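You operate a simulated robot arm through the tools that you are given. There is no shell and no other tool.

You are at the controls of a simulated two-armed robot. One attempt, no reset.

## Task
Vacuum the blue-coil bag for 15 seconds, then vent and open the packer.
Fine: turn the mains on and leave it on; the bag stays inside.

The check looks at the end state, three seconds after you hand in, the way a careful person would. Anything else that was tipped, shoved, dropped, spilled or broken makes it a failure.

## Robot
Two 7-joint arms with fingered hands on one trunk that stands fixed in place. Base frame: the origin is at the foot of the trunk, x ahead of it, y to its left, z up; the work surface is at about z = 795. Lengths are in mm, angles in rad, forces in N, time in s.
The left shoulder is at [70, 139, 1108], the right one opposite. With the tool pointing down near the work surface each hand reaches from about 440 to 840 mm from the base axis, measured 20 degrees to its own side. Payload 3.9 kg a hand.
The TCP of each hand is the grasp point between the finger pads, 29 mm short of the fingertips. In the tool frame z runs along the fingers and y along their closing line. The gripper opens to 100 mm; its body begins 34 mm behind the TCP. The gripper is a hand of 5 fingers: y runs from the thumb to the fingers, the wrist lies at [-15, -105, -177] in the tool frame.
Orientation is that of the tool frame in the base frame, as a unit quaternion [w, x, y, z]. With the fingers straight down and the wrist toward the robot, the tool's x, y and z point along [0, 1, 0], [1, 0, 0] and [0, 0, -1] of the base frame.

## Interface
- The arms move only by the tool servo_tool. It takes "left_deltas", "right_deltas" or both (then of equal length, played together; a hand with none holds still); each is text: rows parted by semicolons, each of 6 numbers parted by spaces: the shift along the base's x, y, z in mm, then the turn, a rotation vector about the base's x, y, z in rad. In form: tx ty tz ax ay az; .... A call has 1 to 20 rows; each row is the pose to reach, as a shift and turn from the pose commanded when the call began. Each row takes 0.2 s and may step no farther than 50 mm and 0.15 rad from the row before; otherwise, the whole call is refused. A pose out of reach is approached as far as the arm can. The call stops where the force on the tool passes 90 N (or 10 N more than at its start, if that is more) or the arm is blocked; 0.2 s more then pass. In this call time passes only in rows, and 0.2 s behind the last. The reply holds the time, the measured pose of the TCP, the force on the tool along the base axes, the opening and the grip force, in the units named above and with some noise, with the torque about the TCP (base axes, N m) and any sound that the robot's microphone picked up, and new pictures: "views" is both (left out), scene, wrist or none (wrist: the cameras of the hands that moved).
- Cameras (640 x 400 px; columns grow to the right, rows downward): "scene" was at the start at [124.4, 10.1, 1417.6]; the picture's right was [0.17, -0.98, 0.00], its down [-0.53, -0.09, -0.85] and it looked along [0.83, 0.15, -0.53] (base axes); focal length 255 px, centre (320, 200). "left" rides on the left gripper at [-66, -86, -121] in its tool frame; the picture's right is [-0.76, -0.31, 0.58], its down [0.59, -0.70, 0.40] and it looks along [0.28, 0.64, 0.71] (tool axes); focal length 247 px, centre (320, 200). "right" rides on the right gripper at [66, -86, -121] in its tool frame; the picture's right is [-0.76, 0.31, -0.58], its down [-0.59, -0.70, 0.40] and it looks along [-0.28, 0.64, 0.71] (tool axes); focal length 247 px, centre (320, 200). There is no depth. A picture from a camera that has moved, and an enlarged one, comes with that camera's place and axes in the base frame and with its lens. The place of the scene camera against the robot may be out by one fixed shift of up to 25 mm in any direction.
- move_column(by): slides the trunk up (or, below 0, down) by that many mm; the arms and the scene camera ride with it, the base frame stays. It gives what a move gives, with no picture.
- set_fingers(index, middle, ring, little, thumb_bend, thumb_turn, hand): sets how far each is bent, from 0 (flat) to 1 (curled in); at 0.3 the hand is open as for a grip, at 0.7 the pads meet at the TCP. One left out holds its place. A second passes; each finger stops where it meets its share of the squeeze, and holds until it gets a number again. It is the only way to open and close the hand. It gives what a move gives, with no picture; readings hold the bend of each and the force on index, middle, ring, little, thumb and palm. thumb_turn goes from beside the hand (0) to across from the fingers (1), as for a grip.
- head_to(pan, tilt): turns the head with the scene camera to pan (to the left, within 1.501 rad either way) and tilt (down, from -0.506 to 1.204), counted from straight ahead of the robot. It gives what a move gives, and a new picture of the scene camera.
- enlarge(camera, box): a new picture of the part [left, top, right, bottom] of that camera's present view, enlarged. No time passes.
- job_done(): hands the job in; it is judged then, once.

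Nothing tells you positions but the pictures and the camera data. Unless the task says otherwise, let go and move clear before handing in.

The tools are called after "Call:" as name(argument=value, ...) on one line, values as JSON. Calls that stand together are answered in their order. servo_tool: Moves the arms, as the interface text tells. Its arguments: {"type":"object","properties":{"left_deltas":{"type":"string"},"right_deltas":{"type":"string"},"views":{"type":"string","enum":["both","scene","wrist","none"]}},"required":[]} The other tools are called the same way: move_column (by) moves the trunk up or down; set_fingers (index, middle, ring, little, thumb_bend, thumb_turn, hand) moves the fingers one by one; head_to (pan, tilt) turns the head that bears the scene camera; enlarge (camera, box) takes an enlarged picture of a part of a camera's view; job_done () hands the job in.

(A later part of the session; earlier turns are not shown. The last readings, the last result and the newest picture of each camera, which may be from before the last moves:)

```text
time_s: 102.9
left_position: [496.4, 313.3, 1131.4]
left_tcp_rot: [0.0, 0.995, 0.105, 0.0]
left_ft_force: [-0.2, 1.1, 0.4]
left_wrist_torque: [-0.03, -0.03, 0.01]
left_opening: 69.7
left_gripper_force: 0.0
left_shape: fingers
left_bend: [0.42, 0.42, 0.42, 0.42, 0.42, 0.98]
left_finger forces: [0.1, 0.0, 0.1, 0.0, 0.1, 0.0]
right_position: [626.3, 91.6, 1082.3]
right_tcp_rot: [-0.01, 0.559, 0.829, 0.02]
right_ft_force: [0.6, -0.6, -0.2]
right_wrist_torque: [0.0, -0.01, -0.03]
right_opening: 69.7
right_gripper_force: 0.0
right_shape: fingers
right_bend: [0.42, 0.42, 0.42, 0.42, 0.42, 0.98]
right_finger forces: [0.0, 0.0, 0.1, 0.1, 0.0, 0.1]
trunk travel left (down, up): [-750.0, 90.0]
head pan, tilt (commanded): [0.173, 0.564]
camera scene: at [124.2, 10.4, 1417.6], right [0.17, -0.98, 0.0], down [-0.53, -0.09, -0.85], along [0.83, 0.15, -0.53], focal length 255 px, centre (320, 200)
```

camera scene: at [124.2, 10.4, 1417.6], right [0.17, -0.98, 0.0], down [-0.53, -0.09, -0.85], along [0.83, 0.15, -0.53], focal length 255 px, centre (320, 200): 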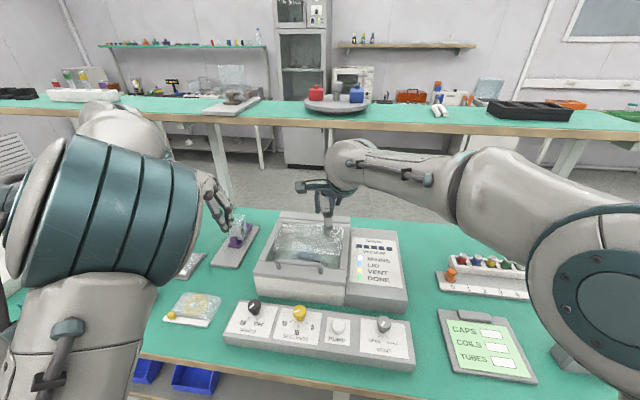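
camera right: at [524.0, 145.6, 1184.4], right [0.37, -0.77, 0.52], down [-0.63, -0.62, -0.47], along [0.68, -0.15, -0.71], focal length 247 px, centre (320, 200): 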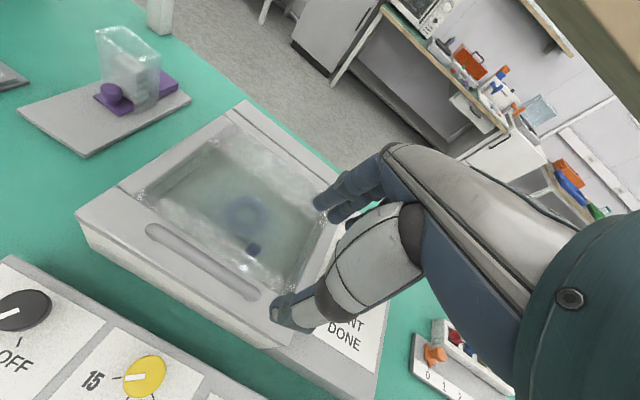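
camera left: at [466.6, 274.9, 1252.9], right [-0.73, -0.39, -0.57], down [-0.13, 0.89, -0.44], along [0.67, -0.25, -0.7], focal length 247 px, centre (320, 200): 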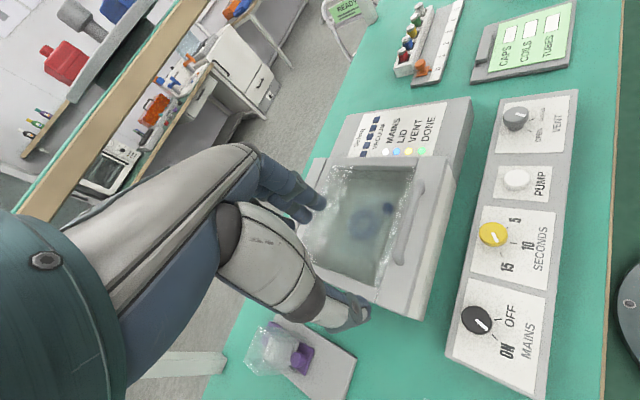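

The right arm tracks well at yaw about 0.4, which is close enough to square on the bar. I'll come down toward the handle's right half with that yaw.

Call:
servo_tool(right_deltas="-4 6 -20 -0.02 0.003 0; -8 12 -45 -0.044 0.006 0; -14 20 -70 -0.044 0.006 0; -18 26 -90 -0.044 0.006 0; -18 26 -90 -0.044 0.006 0", views="both")

Call:
enlarge(camera="right", box=[140, 100, 420, 380])

Call:
enlarge(camera="scene", box=[240, 190, 420, 320])

```text
time_s: 104.1
left_position: [497.6, 314.4, 1132.1]
left_tcp_rot: [0.001, 0.995, 0.104, 0.0]
left_ft_force: [-0.5, 0.8, -0.2]
left_wrist_torque: [0.0, 0.01, 0.02]
left_opening: 69.7
left_gripper_force: 0.1
left_shape: fingers
left_bend: [0.42, 0.42, 0.42, 0.42, 0.42, 0.98]
left_finger forces: [0.1, 0.0, 0.0, 0.1, 0.0, 0.1]
right_position: [617.9, 106.6, 1008.9]
right_tcp_rot: [-0.01, 0.57, 0.821, 0.018]
right_ft_force: [-1.1, 0.1, 0.9]
right_wrist_torque: [-0.01, 0.04, -0.01]
right_opening: 69.6
right_gripper_force: 0.2
right_shape: fingers
right_bend: [0.42, 0.42, 0.42, 0.42, 0.42, 0.98]
right_finger forces: [0.0, 0.0, 0.0, 0.0, 0.0, 0.0]
trunk travel left (down, up): [-750.0, 90.0]
head pan, tilt (commanded): [0.173, 0.564]
camera scene: at [124.5, 10.4, 1417.5], right [0.17, -0.98, 0.0], down [-0.53, -0.09, -0.85], along [0.83, 0.15, -0.53], focal length 255 px, centre (320, 200)
camera right: at [514.3, 133.5, 1130.9], right [0.55, -0.63, 0.55], down [-0.45, -0.78, -0.43], along [0.7, -0.01, -0.71], focal length 247 px, centre (320, 200)
```

scene: 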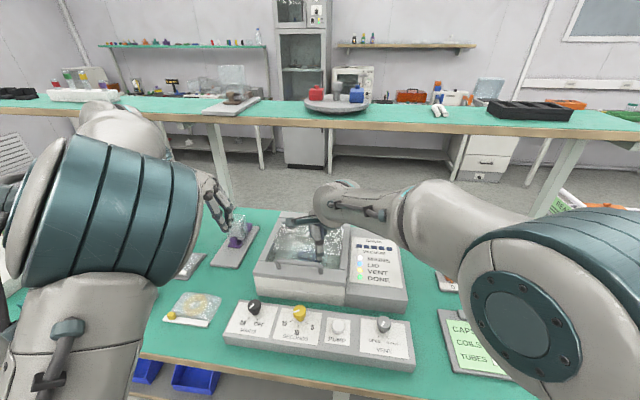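
right: 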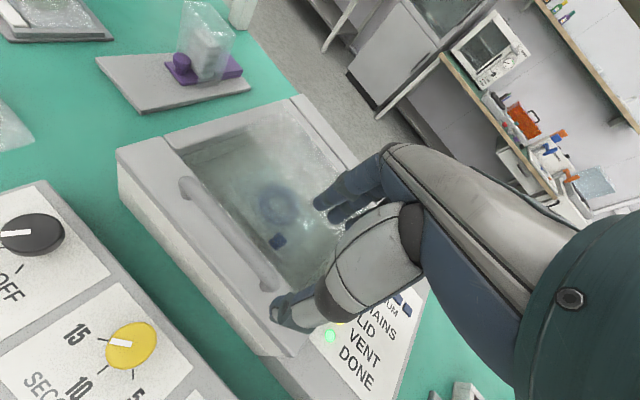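

```text
1.43 times, centred on (280, 240) of right
camera zoom: at [514.3, 133.5, 1130.9], right [0.55, -0.63, 0.55], down [-0.45, -0.78, -0.43], along [0.7, -0.01, -0.71], focal length 353 px, centre (377, 143)
```

zoom: 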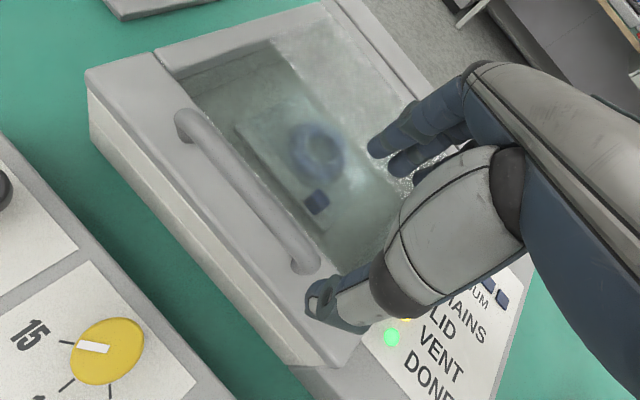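

```text
3.08 times, centred on (330, 255) of scene
camera zoom: at [124.5, 10.4, 1417.5], right [0.17, -0.98, 0.0], down [-0.53, -0.09, -0.85], along [0.83, 0.15, -0.53], focal length 785 px, centre (289, 31)
```

zoom: 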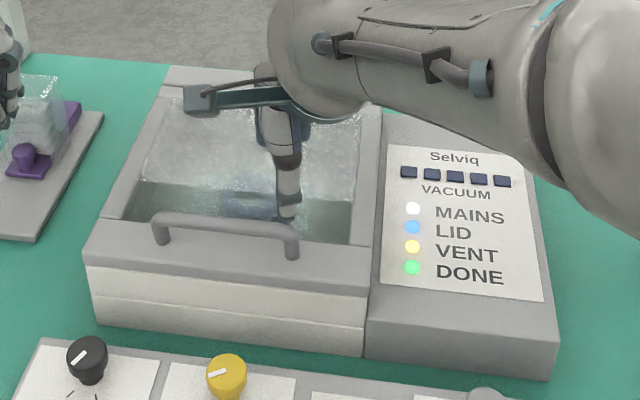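

Call:
servo_tool(right_deltas="0 0 0 0 0 0.1; 0 0 0 0 0 0.2; 0 0 0 0 0 0.3; 0 0 0 0 0 0.3", views="scene")

```text
time_s: 105.1
left_position: [498.0, 313.3, 1133.0]
left_tcp_rot: [0.001, 0.995, 0.104, 0.0]
left_ft_force: [0.1, 0.4, -1.2]
left_wrist_torque: [0.0, 0.01, 0.04]
left_opening: 69.7
left_gripper_force: 0.2
left_shape: fingers
left_bend: [0.42, 0.42, 0.42, 0.42, 0.42, 0.98]
left_finger forces: [0.1, 0.0, 0.0, 0.0, 0.0, 0.0]
right_position: [609.5, 116.5, 992.6]
right_tcp_rot: [-0.002, 0.43, 0.903, -0.002]
right_ft_force: [-0.1, 0.8, 0.3]
right_wrist_torque: [-0.01, 0.02, -0.03]
right_opening: 69.4
right_gripper_force: 0.1
right_shape: fingers
right_bend: [0.42, 0.42, 0.42, 0.42, 0.42, 0.98]
right_finger forces: [0.1, 0.1, 0.1, 0.1, 0.0, 0.0]
trunk travel left (down, up): [-750.0, 90.0]
head pan, tilt (commanded): [0.173, 0.564]
camera scene: at [124.3, 10.7, 1417.6], right [0.17, -0.98, 0.0], down [-0.53, -0.09, -0.85], along [0.83, 0.15, -0.53], focal length 255 px, centre (320, 200)
```

scene: 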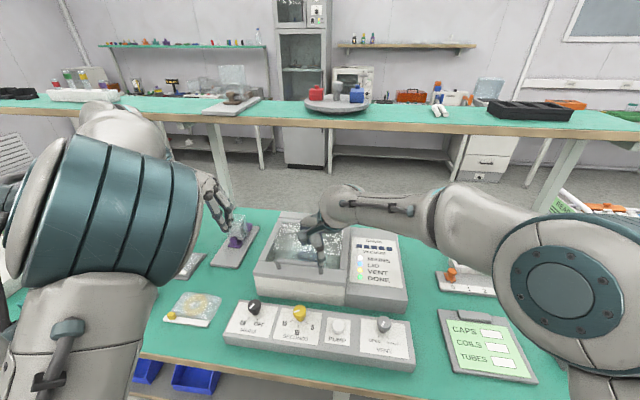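

Call:
enlarge(camera="right", box=[120, 120, 360, 360])

Call:
enlarge(camera="scene", box=[240, 200, 360, 300])

Call:
enlarge(camera="left", box=[280, 100, 560, 330])

```text
1.67 times, centred on (240, 240) of right
camera zoom: at [501.1, 113.9, 1114.0], right [0.72, -0.39, 0.57], down [-0.17, -0.9, -0.4], along [0.67, 0.18, -0.72], focal length 412 px, centre (453, 133)
```

zoom: 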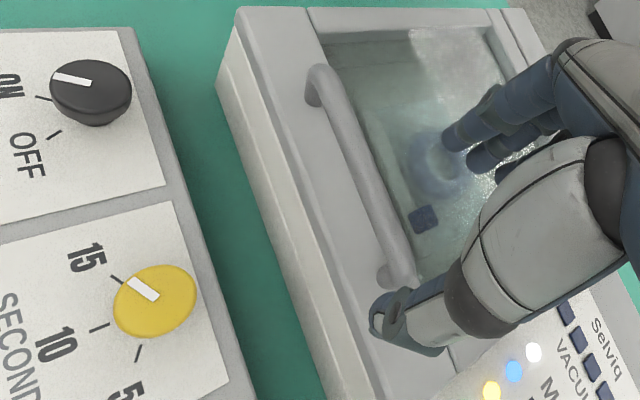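

```text
4.00 times, centred on (300, 250) of scene
camera zoom: at [124.3, 10.7, 1417.6], right [0.17, -0.98, 0.0], down [-0.53, -0.09, -0.85], along [0.83, 0.15, -0.53], focal length 1020 px, centre (400, 0)
```

zoom: 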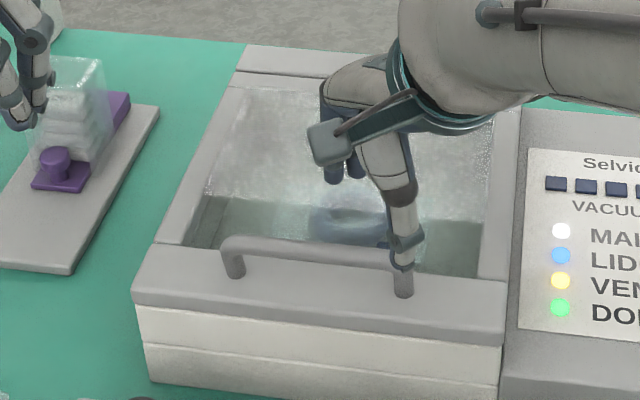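

```text
1.74 times, centred on (420, 215) of left
camera zoom: at [414.4, 384.4, 1252.4], right [-0.8, 0.14, -0.58], down [0.43, 0.81, -0.4], along [0.41, -0.57, -0.71], focal length 430 px, centre (146, 174)
```

zoom: 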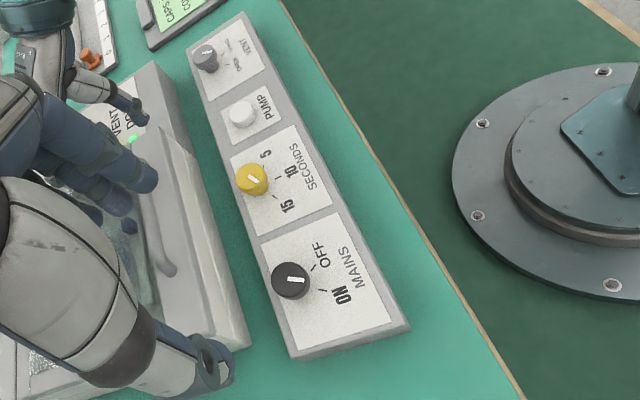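

The bar's centre is near (611, 130, 918) with about 15–20 mm under it, and the lid top is near z=893. I'll curl the ring and little fingers away, keep the index, middle and thumb open, and come down part way over the bar.

Call:
set_fingers(hand="right", index=0.42, middle=0.42, ring=1.0, little=1.0, thumb_bend=0.42)

Call:
servo_tool(right_deltas="0.5 5 -8 0 0 0; 1 10 -18 0 0 0; 1.5 13.5 -28 0 0 0; 1.5 13.5 -28 0 0 0", views="both")

Call:
enlarge(camera="right", box=[160, 140, 420, 380])

Call:
enlarge(camera="scene", box=[240, 200, 360, 300])

```text
time_s: 106.1
left_position: [497.0, 313.9, 1130.8]
left_tcp_rot: [0.0, 0.995, 0.105, 0.0]
left_ft_force: [0.0, 0.7, -0.9]
left_wrist_torque: [0.01, -0.02, -0.01]
left_opening: 69.6
left_gripper_force: 0.1
left_shape: fingers
left_bend: [0.42, 0.42, 0.42, 0.42, 0.42, 0.98]
left_finger forces: [0.0, 0.1, 0.1, 0.1, 0.0, 0.1]
right_position: [607.8, 116.6, 992.4]
right_tcp_rot: [-0.001, 0.43, 0.903, -0.001]
right_ft_force: [-1.4, 0.1, -0.2]
right_wrist_torque: [0.01, -0.02, -0.02]
right_opening: 69.7
right_gripper_force: 0.1
right_shape: fingers
right_bend: [0.42, 0.42, 1.0, 1.0, 0.42, 0.98]
right_finger forces: [0.0, 0.1, 0.0, 0.0, 0.2, 0.0]
trunk travel left (down, up): [-750.0, 90.0]
head pan, tilt (commanded): [0.173, 0.564]
```

```text
time_s: 107.1
left_position: [497.7, 313.5, 1132.1]
left_tcp_rot: [0.0, 0.994, 0.105, 0.0]
left_ft_force: [0.0, -0.7, -0.5]
left_wrist_torque: [-0.06, -0.01, 0.02]
left_opening: 69.9
left_gripper_force: 0.1
left_shape: fingers
left_bend: [0.42, 0.42, 0.42, 0.42, 0.42, 0.98]
left_finger forces: [0.1, 0.1, 0.0, 0.1, 0.0, 0.1]
right_position: [611.3, 130.1, 963.7]
right_tcp_rot: [-0.002, 0.43, 0.903, -0.002]
right_ft_force: [0.4, -0.4, 0.8]
right_wrist_torque: [0.02, 0.01, -0.01]
right_opening: 69.9
right_gripper_force: 0.0
right_shape: fingers
right_bend: [0.42, 0.42, 1.0, 1.0, 0.42, 0.98]
right_finger forces: [0.0, 0.1, 0.0, 0.0, 0.0, 0.0]
trunk travel left (down, up): [-750.0, 90.0]
head pan, tilt (commanded): [0.173, 0.564]
camera scene: at [124.3, 10.1, 1417.6], right [0.17, -0.98, 0.0], down [-0.53, -0.09, -0.85], along [0.83, 0.15, -0.53], focal length 255 px, centre (320, 200)
camera right: at [502.6, 127.2, 1086.3], right [0.72, -0.39, 0.57], down [-0.18, -0.9, -0.4], along [0.67, 0.19, -0.72], focal length 247 px, centre (320, 200)
```

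scene: 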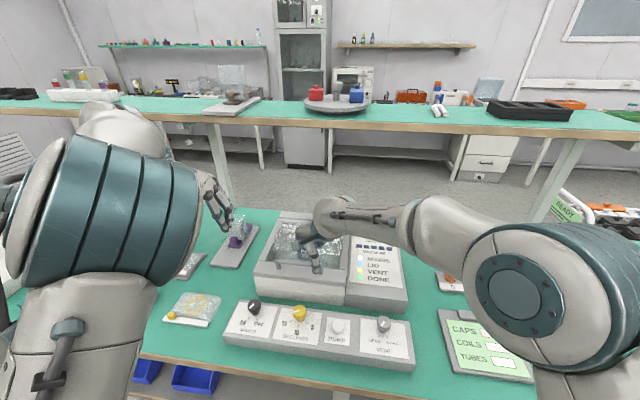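
right: 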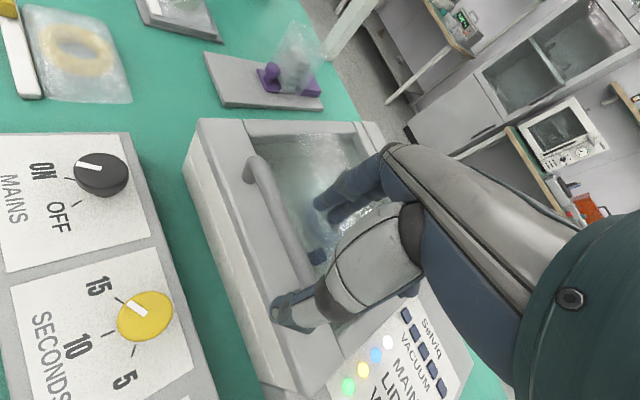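

```text
1.67 times, centred on (290, 260) of right
camera zoom: at [502.6, 127.2, 1086.3], right [0.72, -0.39, 0.57], down [-0.18, -0.9, -0.4], along [0.67, 0.19, -0.72], focal length 412 px, centre (370, 100)
```

zoom: 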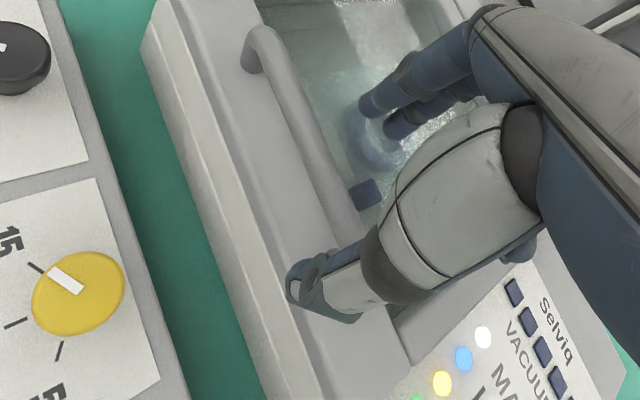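

```text
4.00 times, centred on (300, 250) of scene
camera zoom: at [124.3, 10.1, 1417.6], right [0.17, -0.98, 0.0], down [-0.53, -0.09, -0.85], along [0.83, 0.15, -0.53], focal length 1020 px, centre (400, 0)
```

zoom: 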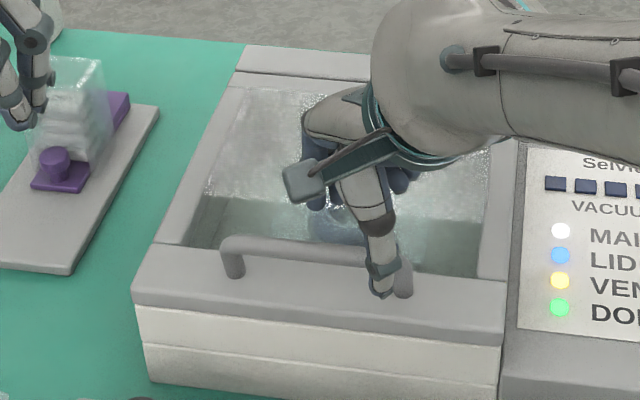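

Call:
servo_tool(right_deltas="0 0 -12 0 0 0; 0 0 -24 0 0 0; 0 0 -24 0 0 0", views="wrist")

Call:
enlarge(camera="right", box=[200, 140, 420, 340])

Call:
enlarge(camera="scene", box=[250, 210, 350, 290])

```text
time_s: 107.9
left_position: [497.4, 314.2, 1132.0]
left_tcp_rot: [0.0, 0.995, 0.105, 0.0]
left_ft_force: [-0.3, -0.8, -0.1]
left_wrist_torque: [-0.03, 0.0, 0.04]
left_opening: 69.7
left_gripper_force: 0.1
left_shape: fingers
left_bend: [0.42, 0.42, 0.42, 0.42, 0.42, 0.98]
left_finger forces: [0.0, 0.0, 0.0, 0.0, 0.0, 0.1]
right_position: [610.5, 130.7, 939.4]
right_tcp_rot: [-0.002, 0.43, 0.903, -0.001]
right_ft_force: [-0.1, -0.4, -0.6]
right_wrist_torque: [-0.02, -0.03, 0.02]
right_opening: 69.5
right_gripper_force: 0.1
right_shape: fingers
right_bend: [0.42, 0.42, 1.0, 1.0, 0.42, 0.98]
right_finger forces: [0.0, 0.0, 0.0, 0.1, 0.0, 0.0]
trunk travel left (down, up): [-750.0, 90.0]
head pan, tilt (commanded): [0.173, 0.564]
camera right: at [502.8, 127.0, 1062.2], right [0.72, -0.39, 0.57], down [-0.18, -0.9, -0.4], along [0.67, 0.18, -0.72], focal length 247 px, centre (320, 200)
```

right: 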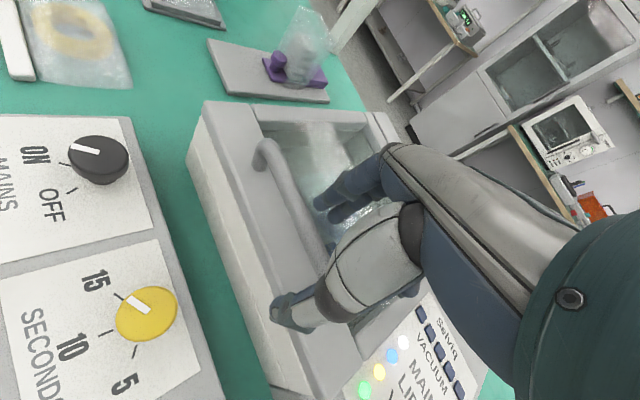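

```text
2.00 times, centred on (310, 240) of right
camera zoom: at [502.8, 127.0, 1062.2], right [0.72, -0.39, 0.57], down [-0.18, -0.9, -0.4], along [0.67, 0.18, -0.72], focal length 494 px, centre (340, 120)
```

zoom: 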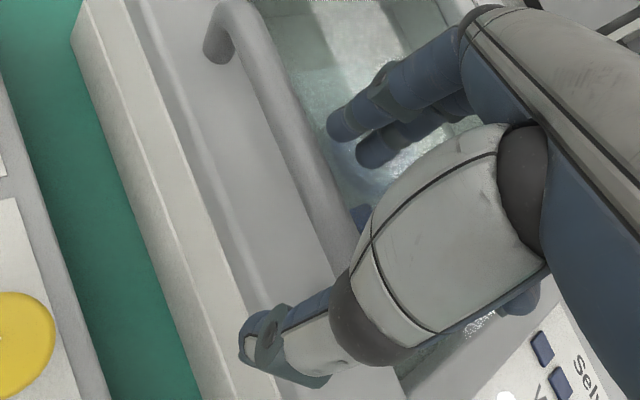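

```text
5.00 times, centred on (300, 250) of scene
camera zoom: at [124.2, 10.1, 1417.6], right [0.17, -0.98, 0.0], down [-0.53, -0.09, -0.85], along [0.83, 0.15, -0.53], focal length 1275 px, centre (420, -50)
```

zoom: 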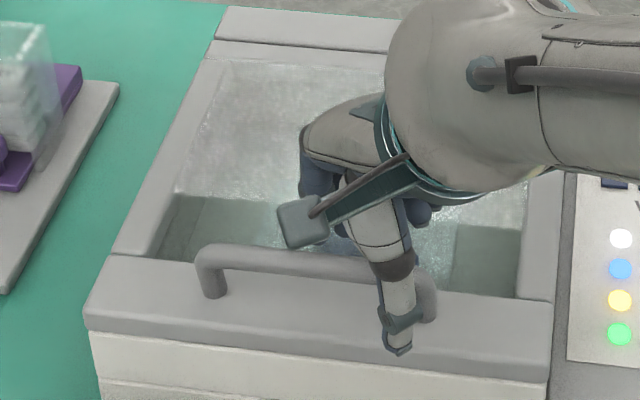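

Call:
servo_tool(right_deltas="0 0 -5 0 0 0; 0 0 -10 0 0 0; 0 0 -10 0 0 0", views="wrist")

Call:
set_fingers(hand="right", index=0.55, middle=0.55, thumb_bend=0.55)

Call:
enlarge(camera="right", box=[200, 140, 420, 340])

Call:
enlarge(camera="scene", box=[250, 210, 350, 290])

```text
time_s: 108.7
left_position: [497.4, 312.9, 1132.3]
left_tcp_rot: [0.0, 0.995, 0.104, 0.001]
left_ft_force: [0.3, 0.4, 0.1]
left_wrist_torque: [-0.05, 0.03, 0.03]
left_opening: 69.6
left_gripper_force: 0.1
left_shape: fingers
left_bend: [0.42, 0.42, 0.42, 0.42, 0.42, 0.98]
left_finger forces: [0.0, 0.0, 0.0, 0.0, 0.0, 0.0]
right_position: [611.2, 130.2, 930.9]
right_tcp_rot: [-0.002, 0.43, 0.903, -0.001]
right_ft_force: [-0.3, -0.2, 0.5]
right_wrist_torque: [0.01, 0.01, 0.0]
right_opening: 69.5
right_gripper_force: 0.1
right_shape: fingers
right_bend: [0.42, 0.42, 1.0, 1.0, 0.42, 0.98]
right_finger forces: [0.0, 0.0, 0.1, 0.0, 0.0, 0.1]
trunk travel left (down, up): [-750.0, 90.0]
head pan, tilt (commanded): [0.173, 0.564]
camera right: at [503.0, 126.8, 1052.6], right [0.72, -0.39, 0.57], down [-0.18, -0.9, -0.4], along [0.67, 0.18, -0.72], focal length 247 px, centre (320, 200)
```

right: 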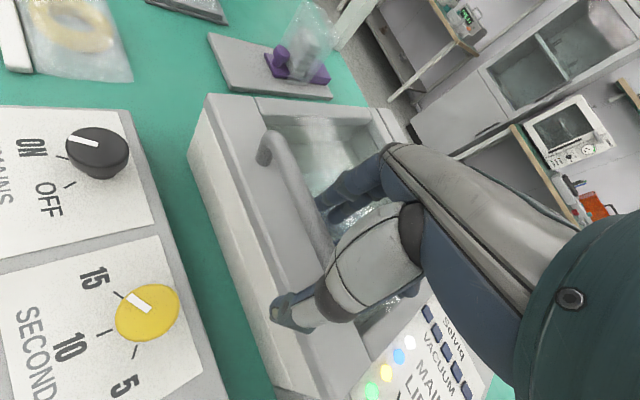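

```text
time_s: 109.7
left_position: [496.6, 313.4, 1131.7]
left_tcp_rot: [0.0, 0.995, 0.105, 0.0]
left_ft_force: [-0.1, -0.8, 0.2]
left_wrist_torque: [-0.02, -0.02, 0.01]
left_opening: 69.9
left_gripper_force: 0.0
left_shape: fingers
left_bend: [0.42, 0.42, 0.42, 0.42, 0.42, 0.98]
left_finger forces: [0.0, 0.0, 0.1, 0.1, 0.0, 0.1]
right_position: [610.6, 130.0, 931.0]
right_tcp_rot: [-0.001, 0.43, 0.903, -0.001]
right_ft_force: [0.0, 0.0, 0.1]
right_wrist_torque: [0.02, 0.0, 0.03]
right_opening: 38.0
right_gripper_force: 0.0
right_shape: fingers
right_bend: [0.55, 0.55, 1.0, 1.0, 0.55, 0.98]
right_finger forces: [0.0, 0.1, 0.0, 0.0, 0.1, 0.0]
trunk travel left (down, up): [-750.0, 90.0]
head pan, tilt (commanded): [0.173, 0.564]
```

```text
2.00 times, centred on (310, 240) of right
camera zoom: at [503.0, 126.9, 1052.6], right [0.72, -0.39, 0.57], down [-0.18, -0.9, -0.4], along [0.67, 0.18, -0.72], focal length 494 px, centre (340, 120)
```

zoom: 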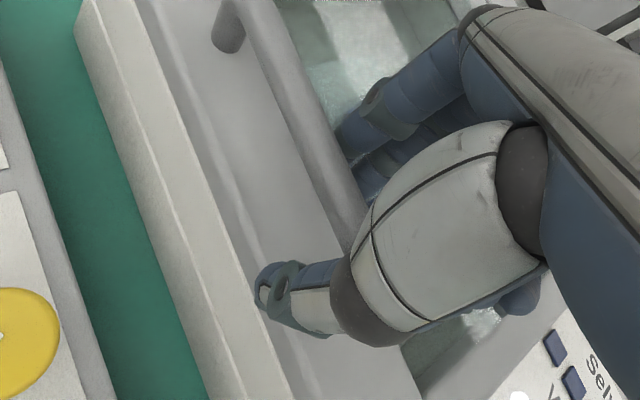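

```text
5.00 times, centred on (300, 250) of scene
camera zoom: at [124.4, 10.1, 1417.6], right [0.17, -0.98, 0.0], down [-0.53, -0.09, -0.85], along [0.83, 0.15, -0.53], focal length 1275 px, centre (420, -50)
```

zoom: 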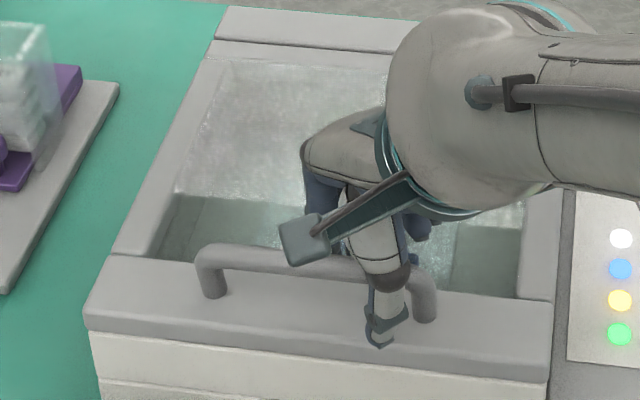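

Call:
set_fingers(hand="right", index=0.85, middle=0.85, thumb_bend=0.85)

Call:
enlarge(camera="right", box=[200, 140, 420, 340])

Call:
enlarge(camera="scene", box=[250, 210, 350, 290])

```text
time_s: 110.7
left_position: [501.2, 313.9, 1130.1]
left_tcp_rot: [-0.001, 0.994, 0.105, -0.002]
left_ft_force: [-0.3, -1.1, -0.3]
left_wrist_torque: [-0.01, -0.05, -0.04]
left_opening: 69.7
left_gripper_force: 0.0
left_shape: fingers
left_bend: [0.42, 0.42, 0.42, 0.42, 0.42, 0.98]
left_finger forces: [0.0, 0.1, 0.0, 0.1, 0.0, 0.0]
right_position: [613.0, 129.6, 928.5]
right_tcp_rot: [-0.003, 0.43, 0.903, -0.002]
right_ft_force: [11.5, 1.3, -4.0]
right_wrist_torque: [0.05, -0.02, -0.08]
right_opening: 0.2
right_gripper_force: 14.7
right_shape: fingers
right_bend: [0.83, 0.8, 1.0, 1.0, 0.78, 0.96]
right_finger forces: [11.0, 7.3, 0.1, 0.0, 10.8, 0.0]
trunk travel left (down, up): [-750.0, 90.0]
head pan, tilt (commanded): [0.173, 0.564]
```

```text
2.00 times, centred on (310, 240) of right
camera zoom: at [505.4, 126.7, 1051.4], right [0.72, -0.39, 0.57], down [-0.18, -0.9, -0.4], along [0.67, 0.18, -0.72], focal length 494 px, centre (340, 120)
```

zoom: 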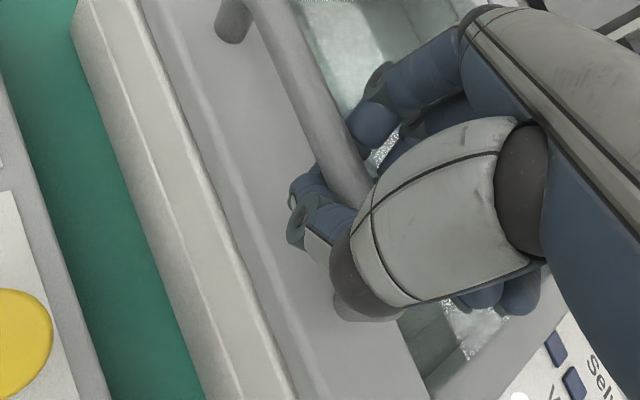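

```text
5.00 times, centred on (300, 250) of scene
camera zoom: at [127.4, 10.4, 1417.2], right [0.17, -0.98, 0.0], down [-0.53, -0.09, -0.84], along [0.83, 0.15, -0.54], focal length 1275 px, centre (420, -50)
```

zoom: 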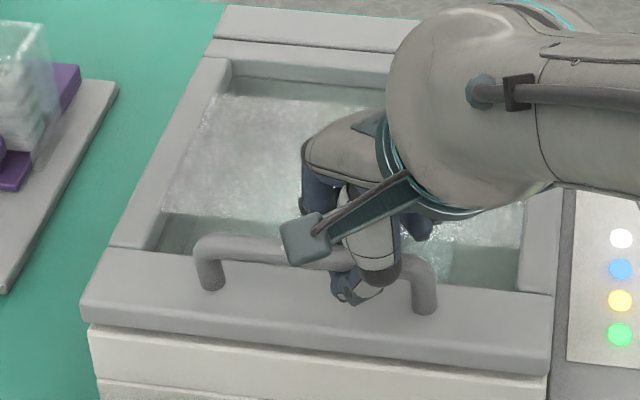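

The index and middle fingers have closed right under the bar, so it is enclosed. I'll lift gently along the lid's arc and watch the force.

Call:
servo_tool(right_deltas="1 0 8 0 0 0; 3 0 17 0 0 0; 5 0 27 0 0 0; 8 0 36 0 0 0", views="both")

Call:
enlarge(camera="scene", box=[240, 170, 420, 300])

```text
time_s: 111.7
left_position: [500.8, 313.6, 1129.0]
left_tcp_rot: [0.0, 0.994, 0.105, -0.002]
left_ft_force: [0.2, 0.6, -0.6]
left_wrist_torque: [0.0, 0.01, 0.02]
left_opening: 69.6
left_gripper_force: 0.0
left_shape: fingers
left_bend: [0.42, 0.42, 0.42, 0.42, 0.42, 0.98]
left_finger forces: [0.0, 0.0, 0.0, 0.0, 0.0, 0.2]
right_position: [623.0, 129.2, 964.2]
right_tcp_rot: [-0.002, 0.429, 0.903, -0.003]
right_ft_force: [15.8, -0.6, -7.7]
right_wrist_torque: [0.01, -0.01, -0.17]
right_opening: 0.0
right_gripper_force: 15.3
right_shape: fingers
right_bend: [0.83, 0.8, 1.0, 1.0, 0.79, 0.96]
right_finger forces: [13.0, 9.4, 0.0, 0.0, 9.4, 0.0]
trunk travel left (down, up): [-750.0, 90.0]
head pan, tilt (commanded): [0.173, 0.564]
camera scene: at [129.3, 10.4, 1417.0], right [0.17, -0.98, 0.0], down [-0.53, -0.09, -0.84], along [0.83, 0.15, -0.54], focal length 255 px, centre (320, 200)
camera right: at [515.0, 126.8, 1086.6], right [0.72, -0.39, 0.57], down [-0.18, -0.9, -0.4], along [0.67, 0.18, -0.72], focal length 247 px, centre (320, 200)
```

scene: 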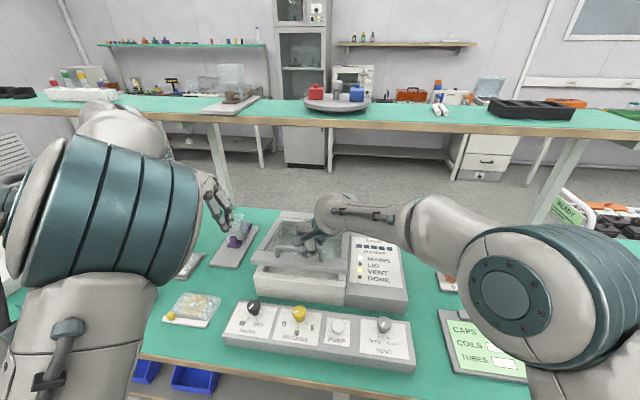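
right: 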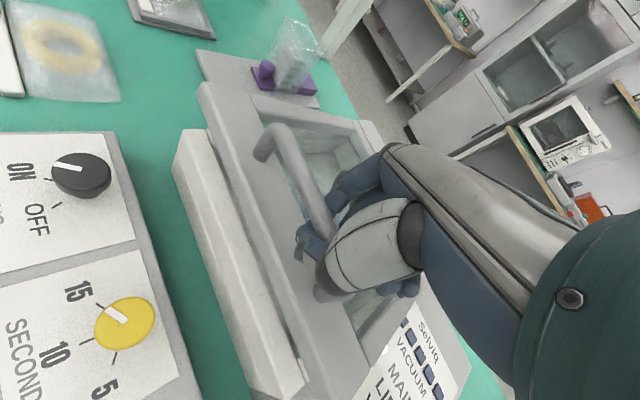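

```text
3.08 times, centred on (330, 235) of scene
camera zoom: at [129.3, 10.4, 1417.0], right [0.17, -0.98, 0.0], down [-0.53, -0.09, -0.84], along [0.83, 0.15, -0.54], focal length 785 px, centre (289, 92)
```

zoom: 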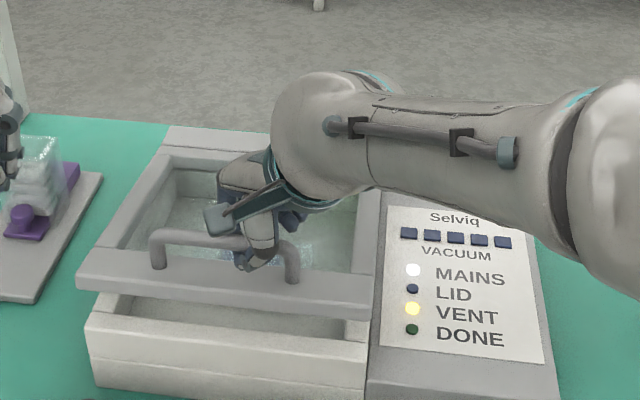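

The lid is lifting and the LID lamp went out. The force shows the hand should move a bit more in +x, so I'll continue along the arc with that correction.

Call:
servo_tool(right_deltas="5 0 9 0 0 0; 9 0 18 0 0 0; 14 0 27 0 0 0; 19 0 36 0 0 0", views="none")

Call:
servo_tool(right_deltas="6 0 9 0 0 0; 12 0 17 0 0 0; 18 0 25 0 0 0; 23 0 32 0 0 0", views="both")

Call:
enlarge(camera="scene", box=[220, 150, 420, 300])

```text
time_s: 112.7
left_position: [500.9, 313.6, 1130.6]
left_tcp_rot: [0.0, 0.995, 0.104, -0.001]
left_ft_force: [-1.1, 0.2, -0.3]
left_wrist_torque: [0.01, 0.02, 0.02]
left_opening: 69.7
left_gripper_force: 0.1
left_shape: fingers
left_bend: [0.42, 0.42, 0.42, 0.42, 0.42, 0.98]
left_finger forces: [0.0, 0.0, 0.0, 0.0, 0.0, 0.1]
right_position: [641.2, 131.3, 1000.5]
right_tcp_rot: [-0.004, 0.428, 0.904, -0.002]
right_ft_force: [12.2, 1.2, -8.1]
right_wrist_torque: [-0.04, 0.02, -0.12]
right_opening: 0.0
right_gripper_force: 9.0
right_shape: fingers
right_bend: [0.83, 0.8, 1.0, 1.0, 0.79, 0.96]
right_finger forces: [10.3, 7.7, 0.0, 0.0, 0.1, 0.0]
trunk travel left (down, up): [-750.0, 90.0]
head pan, tilt (commanded): [0.173, 0.564]
```

```text
time_s: 113.7
left_position: [498.8, 315.0, 1129.8]
left_tcp_rot: [0.001, 0.995, 0.105, -0.002]
left_ft_force: [-0.1, -0.5, -0.8]
left_wrist_torque: [-0.02, 0.0, -0.01]
left_opening: 69.6
left_gripper_force: 0.0
left_shape: fingers
left_bend: [0.42, 0.42, 0.42, 0.42, 0.42, 0.98]
left_finger forces: [0.0, 0.1, 0.0, 0.0, 0.1, 0.1]
right_position: [663.4, 132.1, 1032.0]
right_tcp_rot: [-0.003, 0.43, 0.903, -0.001]
right_ft_force: [8.4, 3.9, -8.3]
right_wrist_torque: [0.03, 0.06, -0.08]
right_opening: 0.4
right_gripper_force: 6.8
right_shape: fingers
right_bend: [0.83, 0.8, 1.0, 1.0, 0.79, 0.96]
right_finger forces: [7.8, 7.3, 0.0, 0.0, 0.0, 0.1]
trunk travel left (down, up): [-750.0, 90.0]
head pan, tilt (commanded): [0.173, 0.564]
camera scene: at [128.1, 11.4, 1417.1], right [0.17, -0.98, 0.0], down [-0.53, -0.09, -0.84], along [0.83, 0.15, -0.54], focal length 255 px, centre (320, 200)
camera right: at [556.2, 127.8, 1154.9], right [0.72, -0.39, 0.57], down [-0.18, -0.9, -0.4], along [0.67, 0.18, -0.72], focal length 247 px, centre (320, 200)
```

scene: 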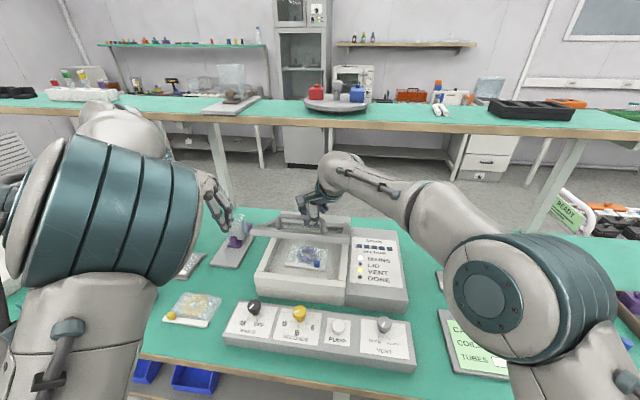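
right: 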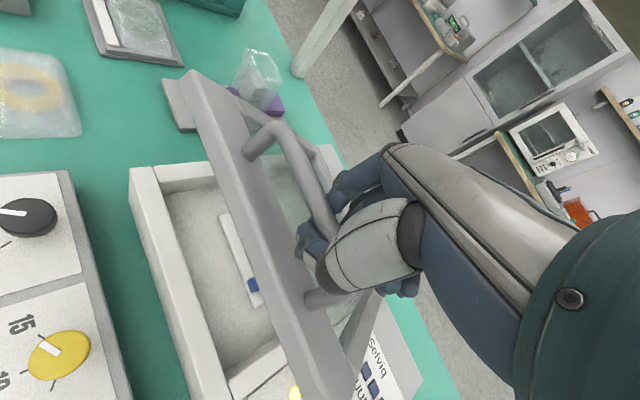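

```text
2.67 times, centred on (320, 225) of scene
camera zoom: at [128.1, 11.4, 1417.1], right [0.17, -0.98, 0.0], down [-0.53, -0.09, -0.84], along [0.83, 0.15, -0.54], focal length 680 px, centre (320, 133)
```

zoom: 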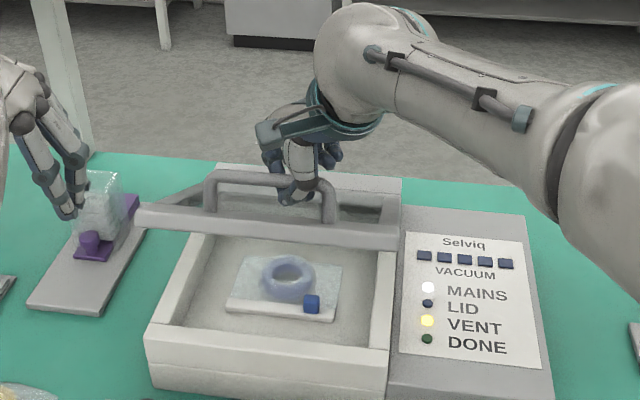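

Going well; the lid is up about 30° and the blue-coil bag lies in the chamber. I'll continue along the arc.

Call:
servo_tool(right_deltas="7 0 8 0 0 0; 14 0 15 0 0 0; 21 0 22 0 0 0; 27 0 28 0 0 0", views="none")

Call:
servo_tool(right_deltas="8 0 6 0 0 0; 16 0 12 0 0 0; 24 0 18 0 0 0; 31 0 23 0 0 0", views="both")

Call:
enlarge(camera="scene", box=[220, 130, 420, 280])

```text
time_s: 114.7
left_position: [501.2, 314.5, 1130.1]
left_tcp_rot: [0.001, 0.994, 0.105, -0.002]
left_ft_force: [-0.3, 0.3, -0.9]
left_wrist_torque: [0.02, -0.02, -0.02]
left_opening: 69.5
left_gripper_force: 0.1
left_shape: fingers
left_bend: [0.42, 0.42, 0.42, 0.42, 0.42, 0.98]
left_finger forces: [0.1, 0.0, 0.1, 0.0, 0.1, 0.1]
right_position: [690.6, 131.8, 1061.1]
right_tcp_rot: [-0.003, 0.429, 0.903, -0.002]
right_ft_force: [9.0, 5.0, -11.4]
right_wrist_torque: [-0.01, 0.1, -0.07]
right_opening: 0.1
right_gripper_force: 7.9
right_shape: fingers
right_bend: [0.83, 0.8, 1.0, 1.0, 0.79, 0.96]
right_finger forces: [8.2, 7.7, 0.0, 0.0, 0.1, 0.0]
trunk travel left (down, up): [-750.0, 90.0]
head pan, tilt (commanded): [0.173, 0.564]
```

```text
time_s: 115.7
left_position: [503.2, 316.4, 1127.6]
left_tcp_rot: [0.002, 0.994, 0.106, -0.003]
left_ft_force: [-0.4, 0.7, 0.1]
left_wrist_torque: [0.02, 0.02, -0.03]
left_opening: 69.7
left_gripper_force: 0.1
left_shape: fingers
left_bend: [0.42, 0.42, 0.42, 0.42, 0.42, 0.98]
left_finger forces: [0.0, 0.0, 0.0, 0.1, 0.0, 0.1]
right_position: [700.2, 128.6, 1072.0]
right_tcp_rot: [-0.004, 0.428, 0.904, -0.003]
right_ft_force: [14.4, 15.1, -20.0]
right_wrist_torque: [-0.2, 0.11, -0.08]
right_opening: 0.1
right_gripper_force: 15.2
right_shape: fingers
right_bend: [0.83, 0.79, 1.0, 1.0, 0.79, 0.96]
right_finger forces: [11.8, 9.8, 0.1, 0.0, 8.1, 0.0]
right hand out of reach, approached as far as the arm can: row 2, 3, 4
trunk travel left (down, up): [-750.0, 90.0]
head pan, tilt (commanded): [0.173, 0.564]
camera scene: at [131.9, 15.0, 1416.6], right [0.17, -0.98, 0.0], down [-0.53, -0.1, -0.84], along [0.83, 0.14, -0.54], focal length 255 px, centre (320, 200)
camera right: at [594.1, 125.8, 1194.0], right [0.72, -0.39, 0.57], down [-0.18, -0.9, -0.39], along [0.67, 0.18, -0.72], focal length 247 px, centre (320, 200)
```

scene: 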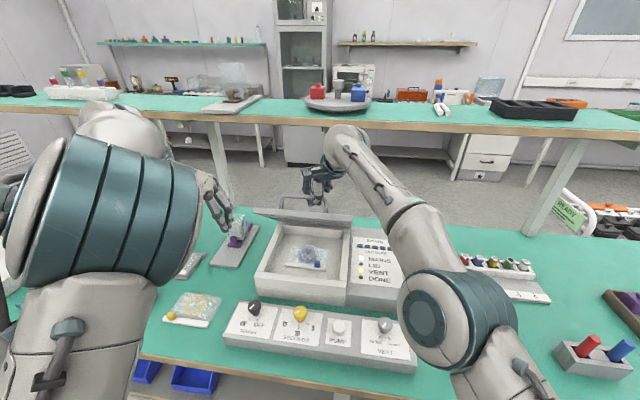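
right: 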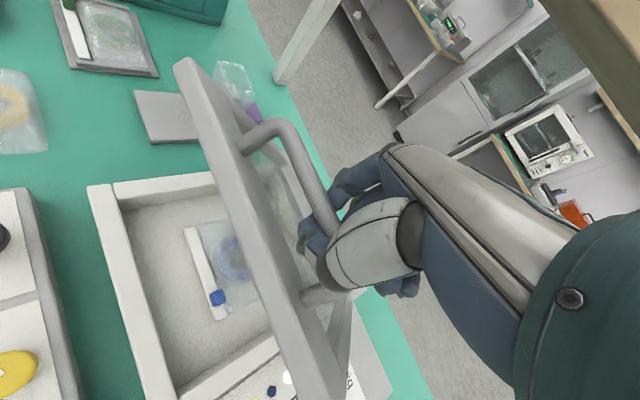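

```text
2.67 times, centred on (320, 205) of scene
camera zoom: at [131.9, 15.0, 1416.6], right [0.17, -0.98, 0.0], down [-0.53, -0.1, -0.84], along [0.83, 0.14, -0.54], focal length 680 px, centre (320, 187)
```

zoom: 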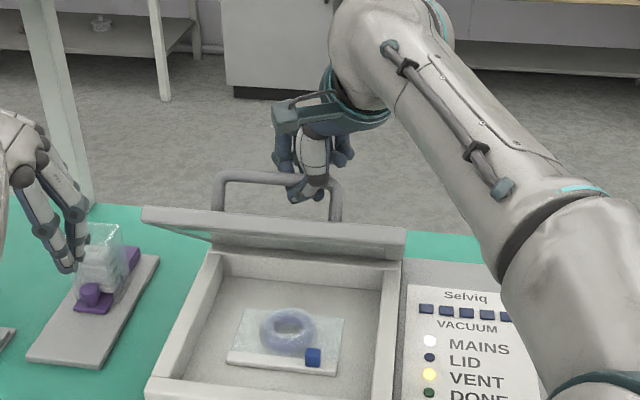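

The right arm is at full reach with the lid near 47°. I'll ease back a few millimetres to see whether the hinge holds by itself or the lid's weight rests on the fingers.

Call:
servo_tool(right_deltas="-4 0 -4 0 0 0; -8 0 -8 0 0 0; -10 0 -10 0 0 0", views="none")

Call:
set_fingers(hand="right", index=0.72, middle=0.72, thumb_bend=0.6)

Call:
enlarge(camera="scene", box=[220, 130, 420, 280])

Call:
enlarge(camera="right", box=[160, 80, 420, 340])

```text
time_s: 116.5
left_position: [502.0, 316.6, 1128.2]
left_tcp_rot: [0.002, 0.995, 0.104, -0.003]
left_ft_force: [-0.4, -0.5, -0.7]
left_wrist_torque: [0.01, 0.0, -0.01]
left_opening: 69.5
left_gripper_force: 0.1
left_shape: fingers
left_bend: [0.42, 0.42, 0.42, 0.42, 0.42, 0.98]
left_finger forces: [0.0, 0.1, 0.0, 0.0, 0.0, 0.0]
right_position: [691.1, 128.0, 1062.5]
right_tcp_rot: [-0.004, 0.429, 0.903, -0.003]
right_ft_force: [13.6, 15.6, -14.6]
right_wrist_torque: [-0.1, 0.08, 0.01]
right_opening: 0.0
right_gripper_force: 13.9
right_shape: fingers
right_bend: [0.83, 0.79, 1.0, 1.0, 0.8, 0.96]
right_finger forces: [9.8, 8.8, 0.1, 0.0, 8.3, 0.0]
trunk travel left (down, up): [-750.0, 90.0]
head pan, tilt (commanded): [0.173, 0.564]
```

```text
time_s: 117.5
left_position: [499.0, 314.0, 1131.3]
left_tcp_rot: [0.0, 0.994, 0.105, -0.001]
left_ft_force: [-0.4, -0.3, 0.4]
left_wrist_torque: [0.02, 0.0, 0.05]
left_opening: 69.6
left_gripper_force: 0.2
left_shape: fingers
left_bend: [0.42, 0.42, 0.42, 0.42, 0.42, 0.98]
left_finger forces: [0.0, 0.0, 0.0, 0.0, 0.1, 0.1]
right_position: [686.7, 123.8, 1066.9]
right_tcp_rot: [-0.001, 0.43, 0.903, -0.001]
right_ft_force: [3.1, -1.8, -3.5]
right_wrist_torque: [-0.01, -0.03, -0.02]
right_opening: 16.5
right_gripper_force: 2.0
right_shape: fingers
right_bend: [0.71, 0.72, 1.0, 1.0, 0.59, 0.97]
right_finger forces: [4.2, 0.0, 0.1, 0.0, 1.1, 0.0]
trunk travel left (down, up): [-750.0, 90.0]
head pan, tilt (commanded): [0.173, 0.564]
```

```text
2.67 times, centred on (320, 205) of scene
camera zoom: at [125.7, 10.3, 1417.4], right [0.17, -0.98, 0.0], down [-0.53, -0.09, -0.84], along [0.83, 0.15, -0.54], focal length 680 px, centre (320, 187)
```

zoom: 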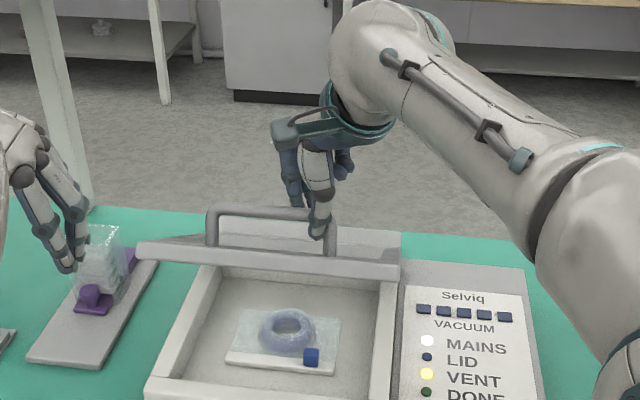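

```text
1.54 times, centred on (290, 210) of right
camera zoom: at [580.0, 120.4, 1188.2], right [0.72, -0.39, 0.57], down [-0.18, -0.9, -0.4], along [0.67, 0.18, -0.72], focal length 380 px, centre (366, 185)
```

zoom: 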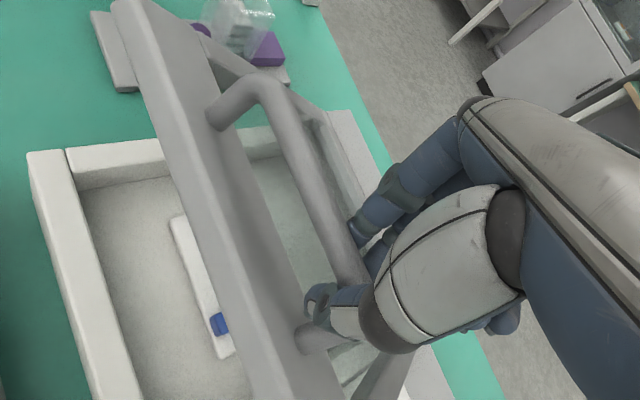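

The lid rests on the fingers, so the hinge doesn't hold by itself at this angle and it must go past vertical. I'll close the right fingers firmly again, then test whether the left hand can tilt its fingers forward to push the lid up from beneath.

Call:
set_fingers(hand="right", index=0.85, middle=0.85, thumb_bend=0.8)

Call:
servo_tool(left_deltas="12 0 -10 0.029 -0.137 0; 24 0 -20 0.059 -0.274 0; 36 0 -30 0.088 -0.411 0; 48 0 -40 0.117 -0.548 0; 60 0 -50 0.146 -0.684 0; 72 0 -60 0.176 -0.821 0; 72 0 -60 0.176 -0.821 0", views="both")

Call:
enlarge(camera="scene", box=[160, 130, 400, 300])

```text
time_s: 118.5
left_position: [498.6, 312.9, 1131.0]
left_tcp_rot: [0.0, 0.995, 0.104, -0.001]
left_ft_force: [0.3, 0.6, 0.4]
left_wrist_torque: [0.01, 0.01, -0.04]
left_opening: 69.2
left_gripper_force: 0.1
left_shape: fingers
left_bend: [0.42, 0.42, 0.42, 0.42, 0.42, 0.98]
left_finger forces: [0.0, 0.0, 0.1, 0.1, 0.0, 0.0]
right_position: [688.1, 120.7, 1065.1]
right_tcp_rot: [-0.003, 0.43, 0.903, -0.002]
right_ft_force: [6.4, -5.0, -7.1]
right_wrist_torque: [-0.09, -0.12, 0.05]
right_opening: 9.7
right_gripper_force: 17.4
right_shape: fingers
right_bend: [0.77, 0.82, 1.0, 1.0, 0.62, 0.96]
right_finger forces: [10.3, 10.0, 0.0, 0.0, 13.7, 0.0]
trunk travel left (down, up): [-750.0, 90.0]
head pan, tilt (commanded): [0.173, 0.564]
```

```text
time_s: 120.1
left_position: [572.3, 313.1, 1071.4]
left_tcp_rot: [-0.045, 0.908, 0.095, 0.406]
left_ft_force: [-0.6, -0.5, -0.5]
left_wrist_torque: [0.01, 0.02, 0.02]
left_opening: 69.3
left_gripper_force: 0.1
left_shape: fingers
left_bend: [0.42, 0.42, 0.42, 0.42, 0.42, 0.98]
left_finger forces: [0.0, 0.1, 0.1, 0.1, 0.0, 0.0]
right_position: [689.3, 124.2, 1064.6]
right_tcp_rot: [-0.004, 0.43, 0.903, -0.001]
right_ft_force: [7.1, -6.8, -7.0]
right_wrist_torque: [-0.1, -0.17, 0.06]
right_opening: 9.6
right_gripper_force: 17.9
right_shape: fingers
right_bend: [0.77, 0.82, 1.0, 1.0, 0.62, 0.96]
right_finger forces: [10.6, 10.7, 0.0, 0.0, 13.7, 0.0]
trunk travel left (down, up): [-750.0, 90.0]
head pan, tilt (commanded): [0.173, 0.564]
camera scene: at [127.7, 8.6, 1417.2], right [0.17, -0.98, 0.0], down [-0.53, -0.09, -0.84], along [0.83, 0.15, -0.54], focal length 255 px, centre (320, 200)
camera left: at [422.1, 368.7, 1102.7], right [-0.14, 0.29, -0.95], down [0.53, 0.83, 0.17], along [0.84, -0.48, -0.27], focal length 247 px, centre (320, 200)
```

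scene: 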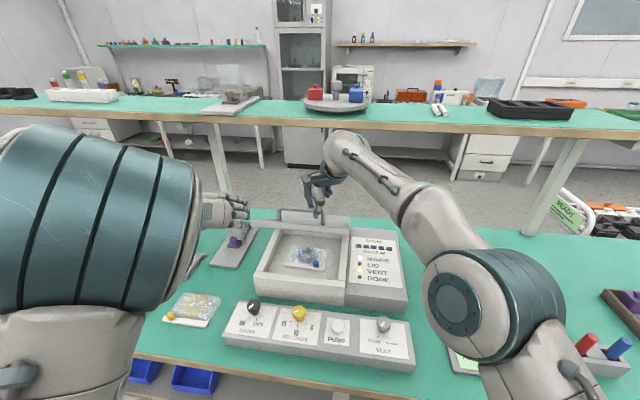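
left: 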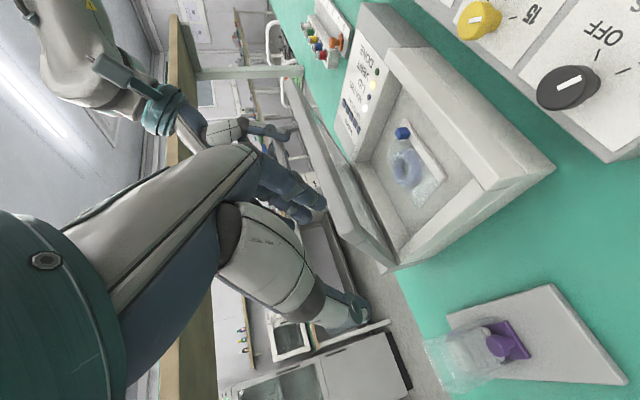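

```text
2.35 times, centred on (280, 215) of scene
camera zoom: at [127.7, 8.6, 1417.2], right [0.17, -0.98, 0.0], down [-0.53, -0.09, -0.84], along [0.83, 0.15, -0.54], focal length 600 px, centre (414, 165)
```

zoom: 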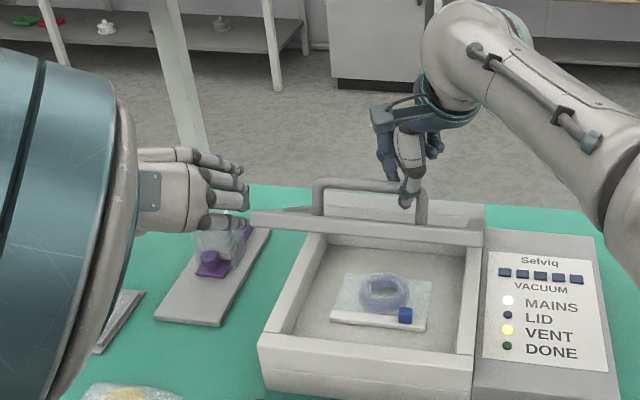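

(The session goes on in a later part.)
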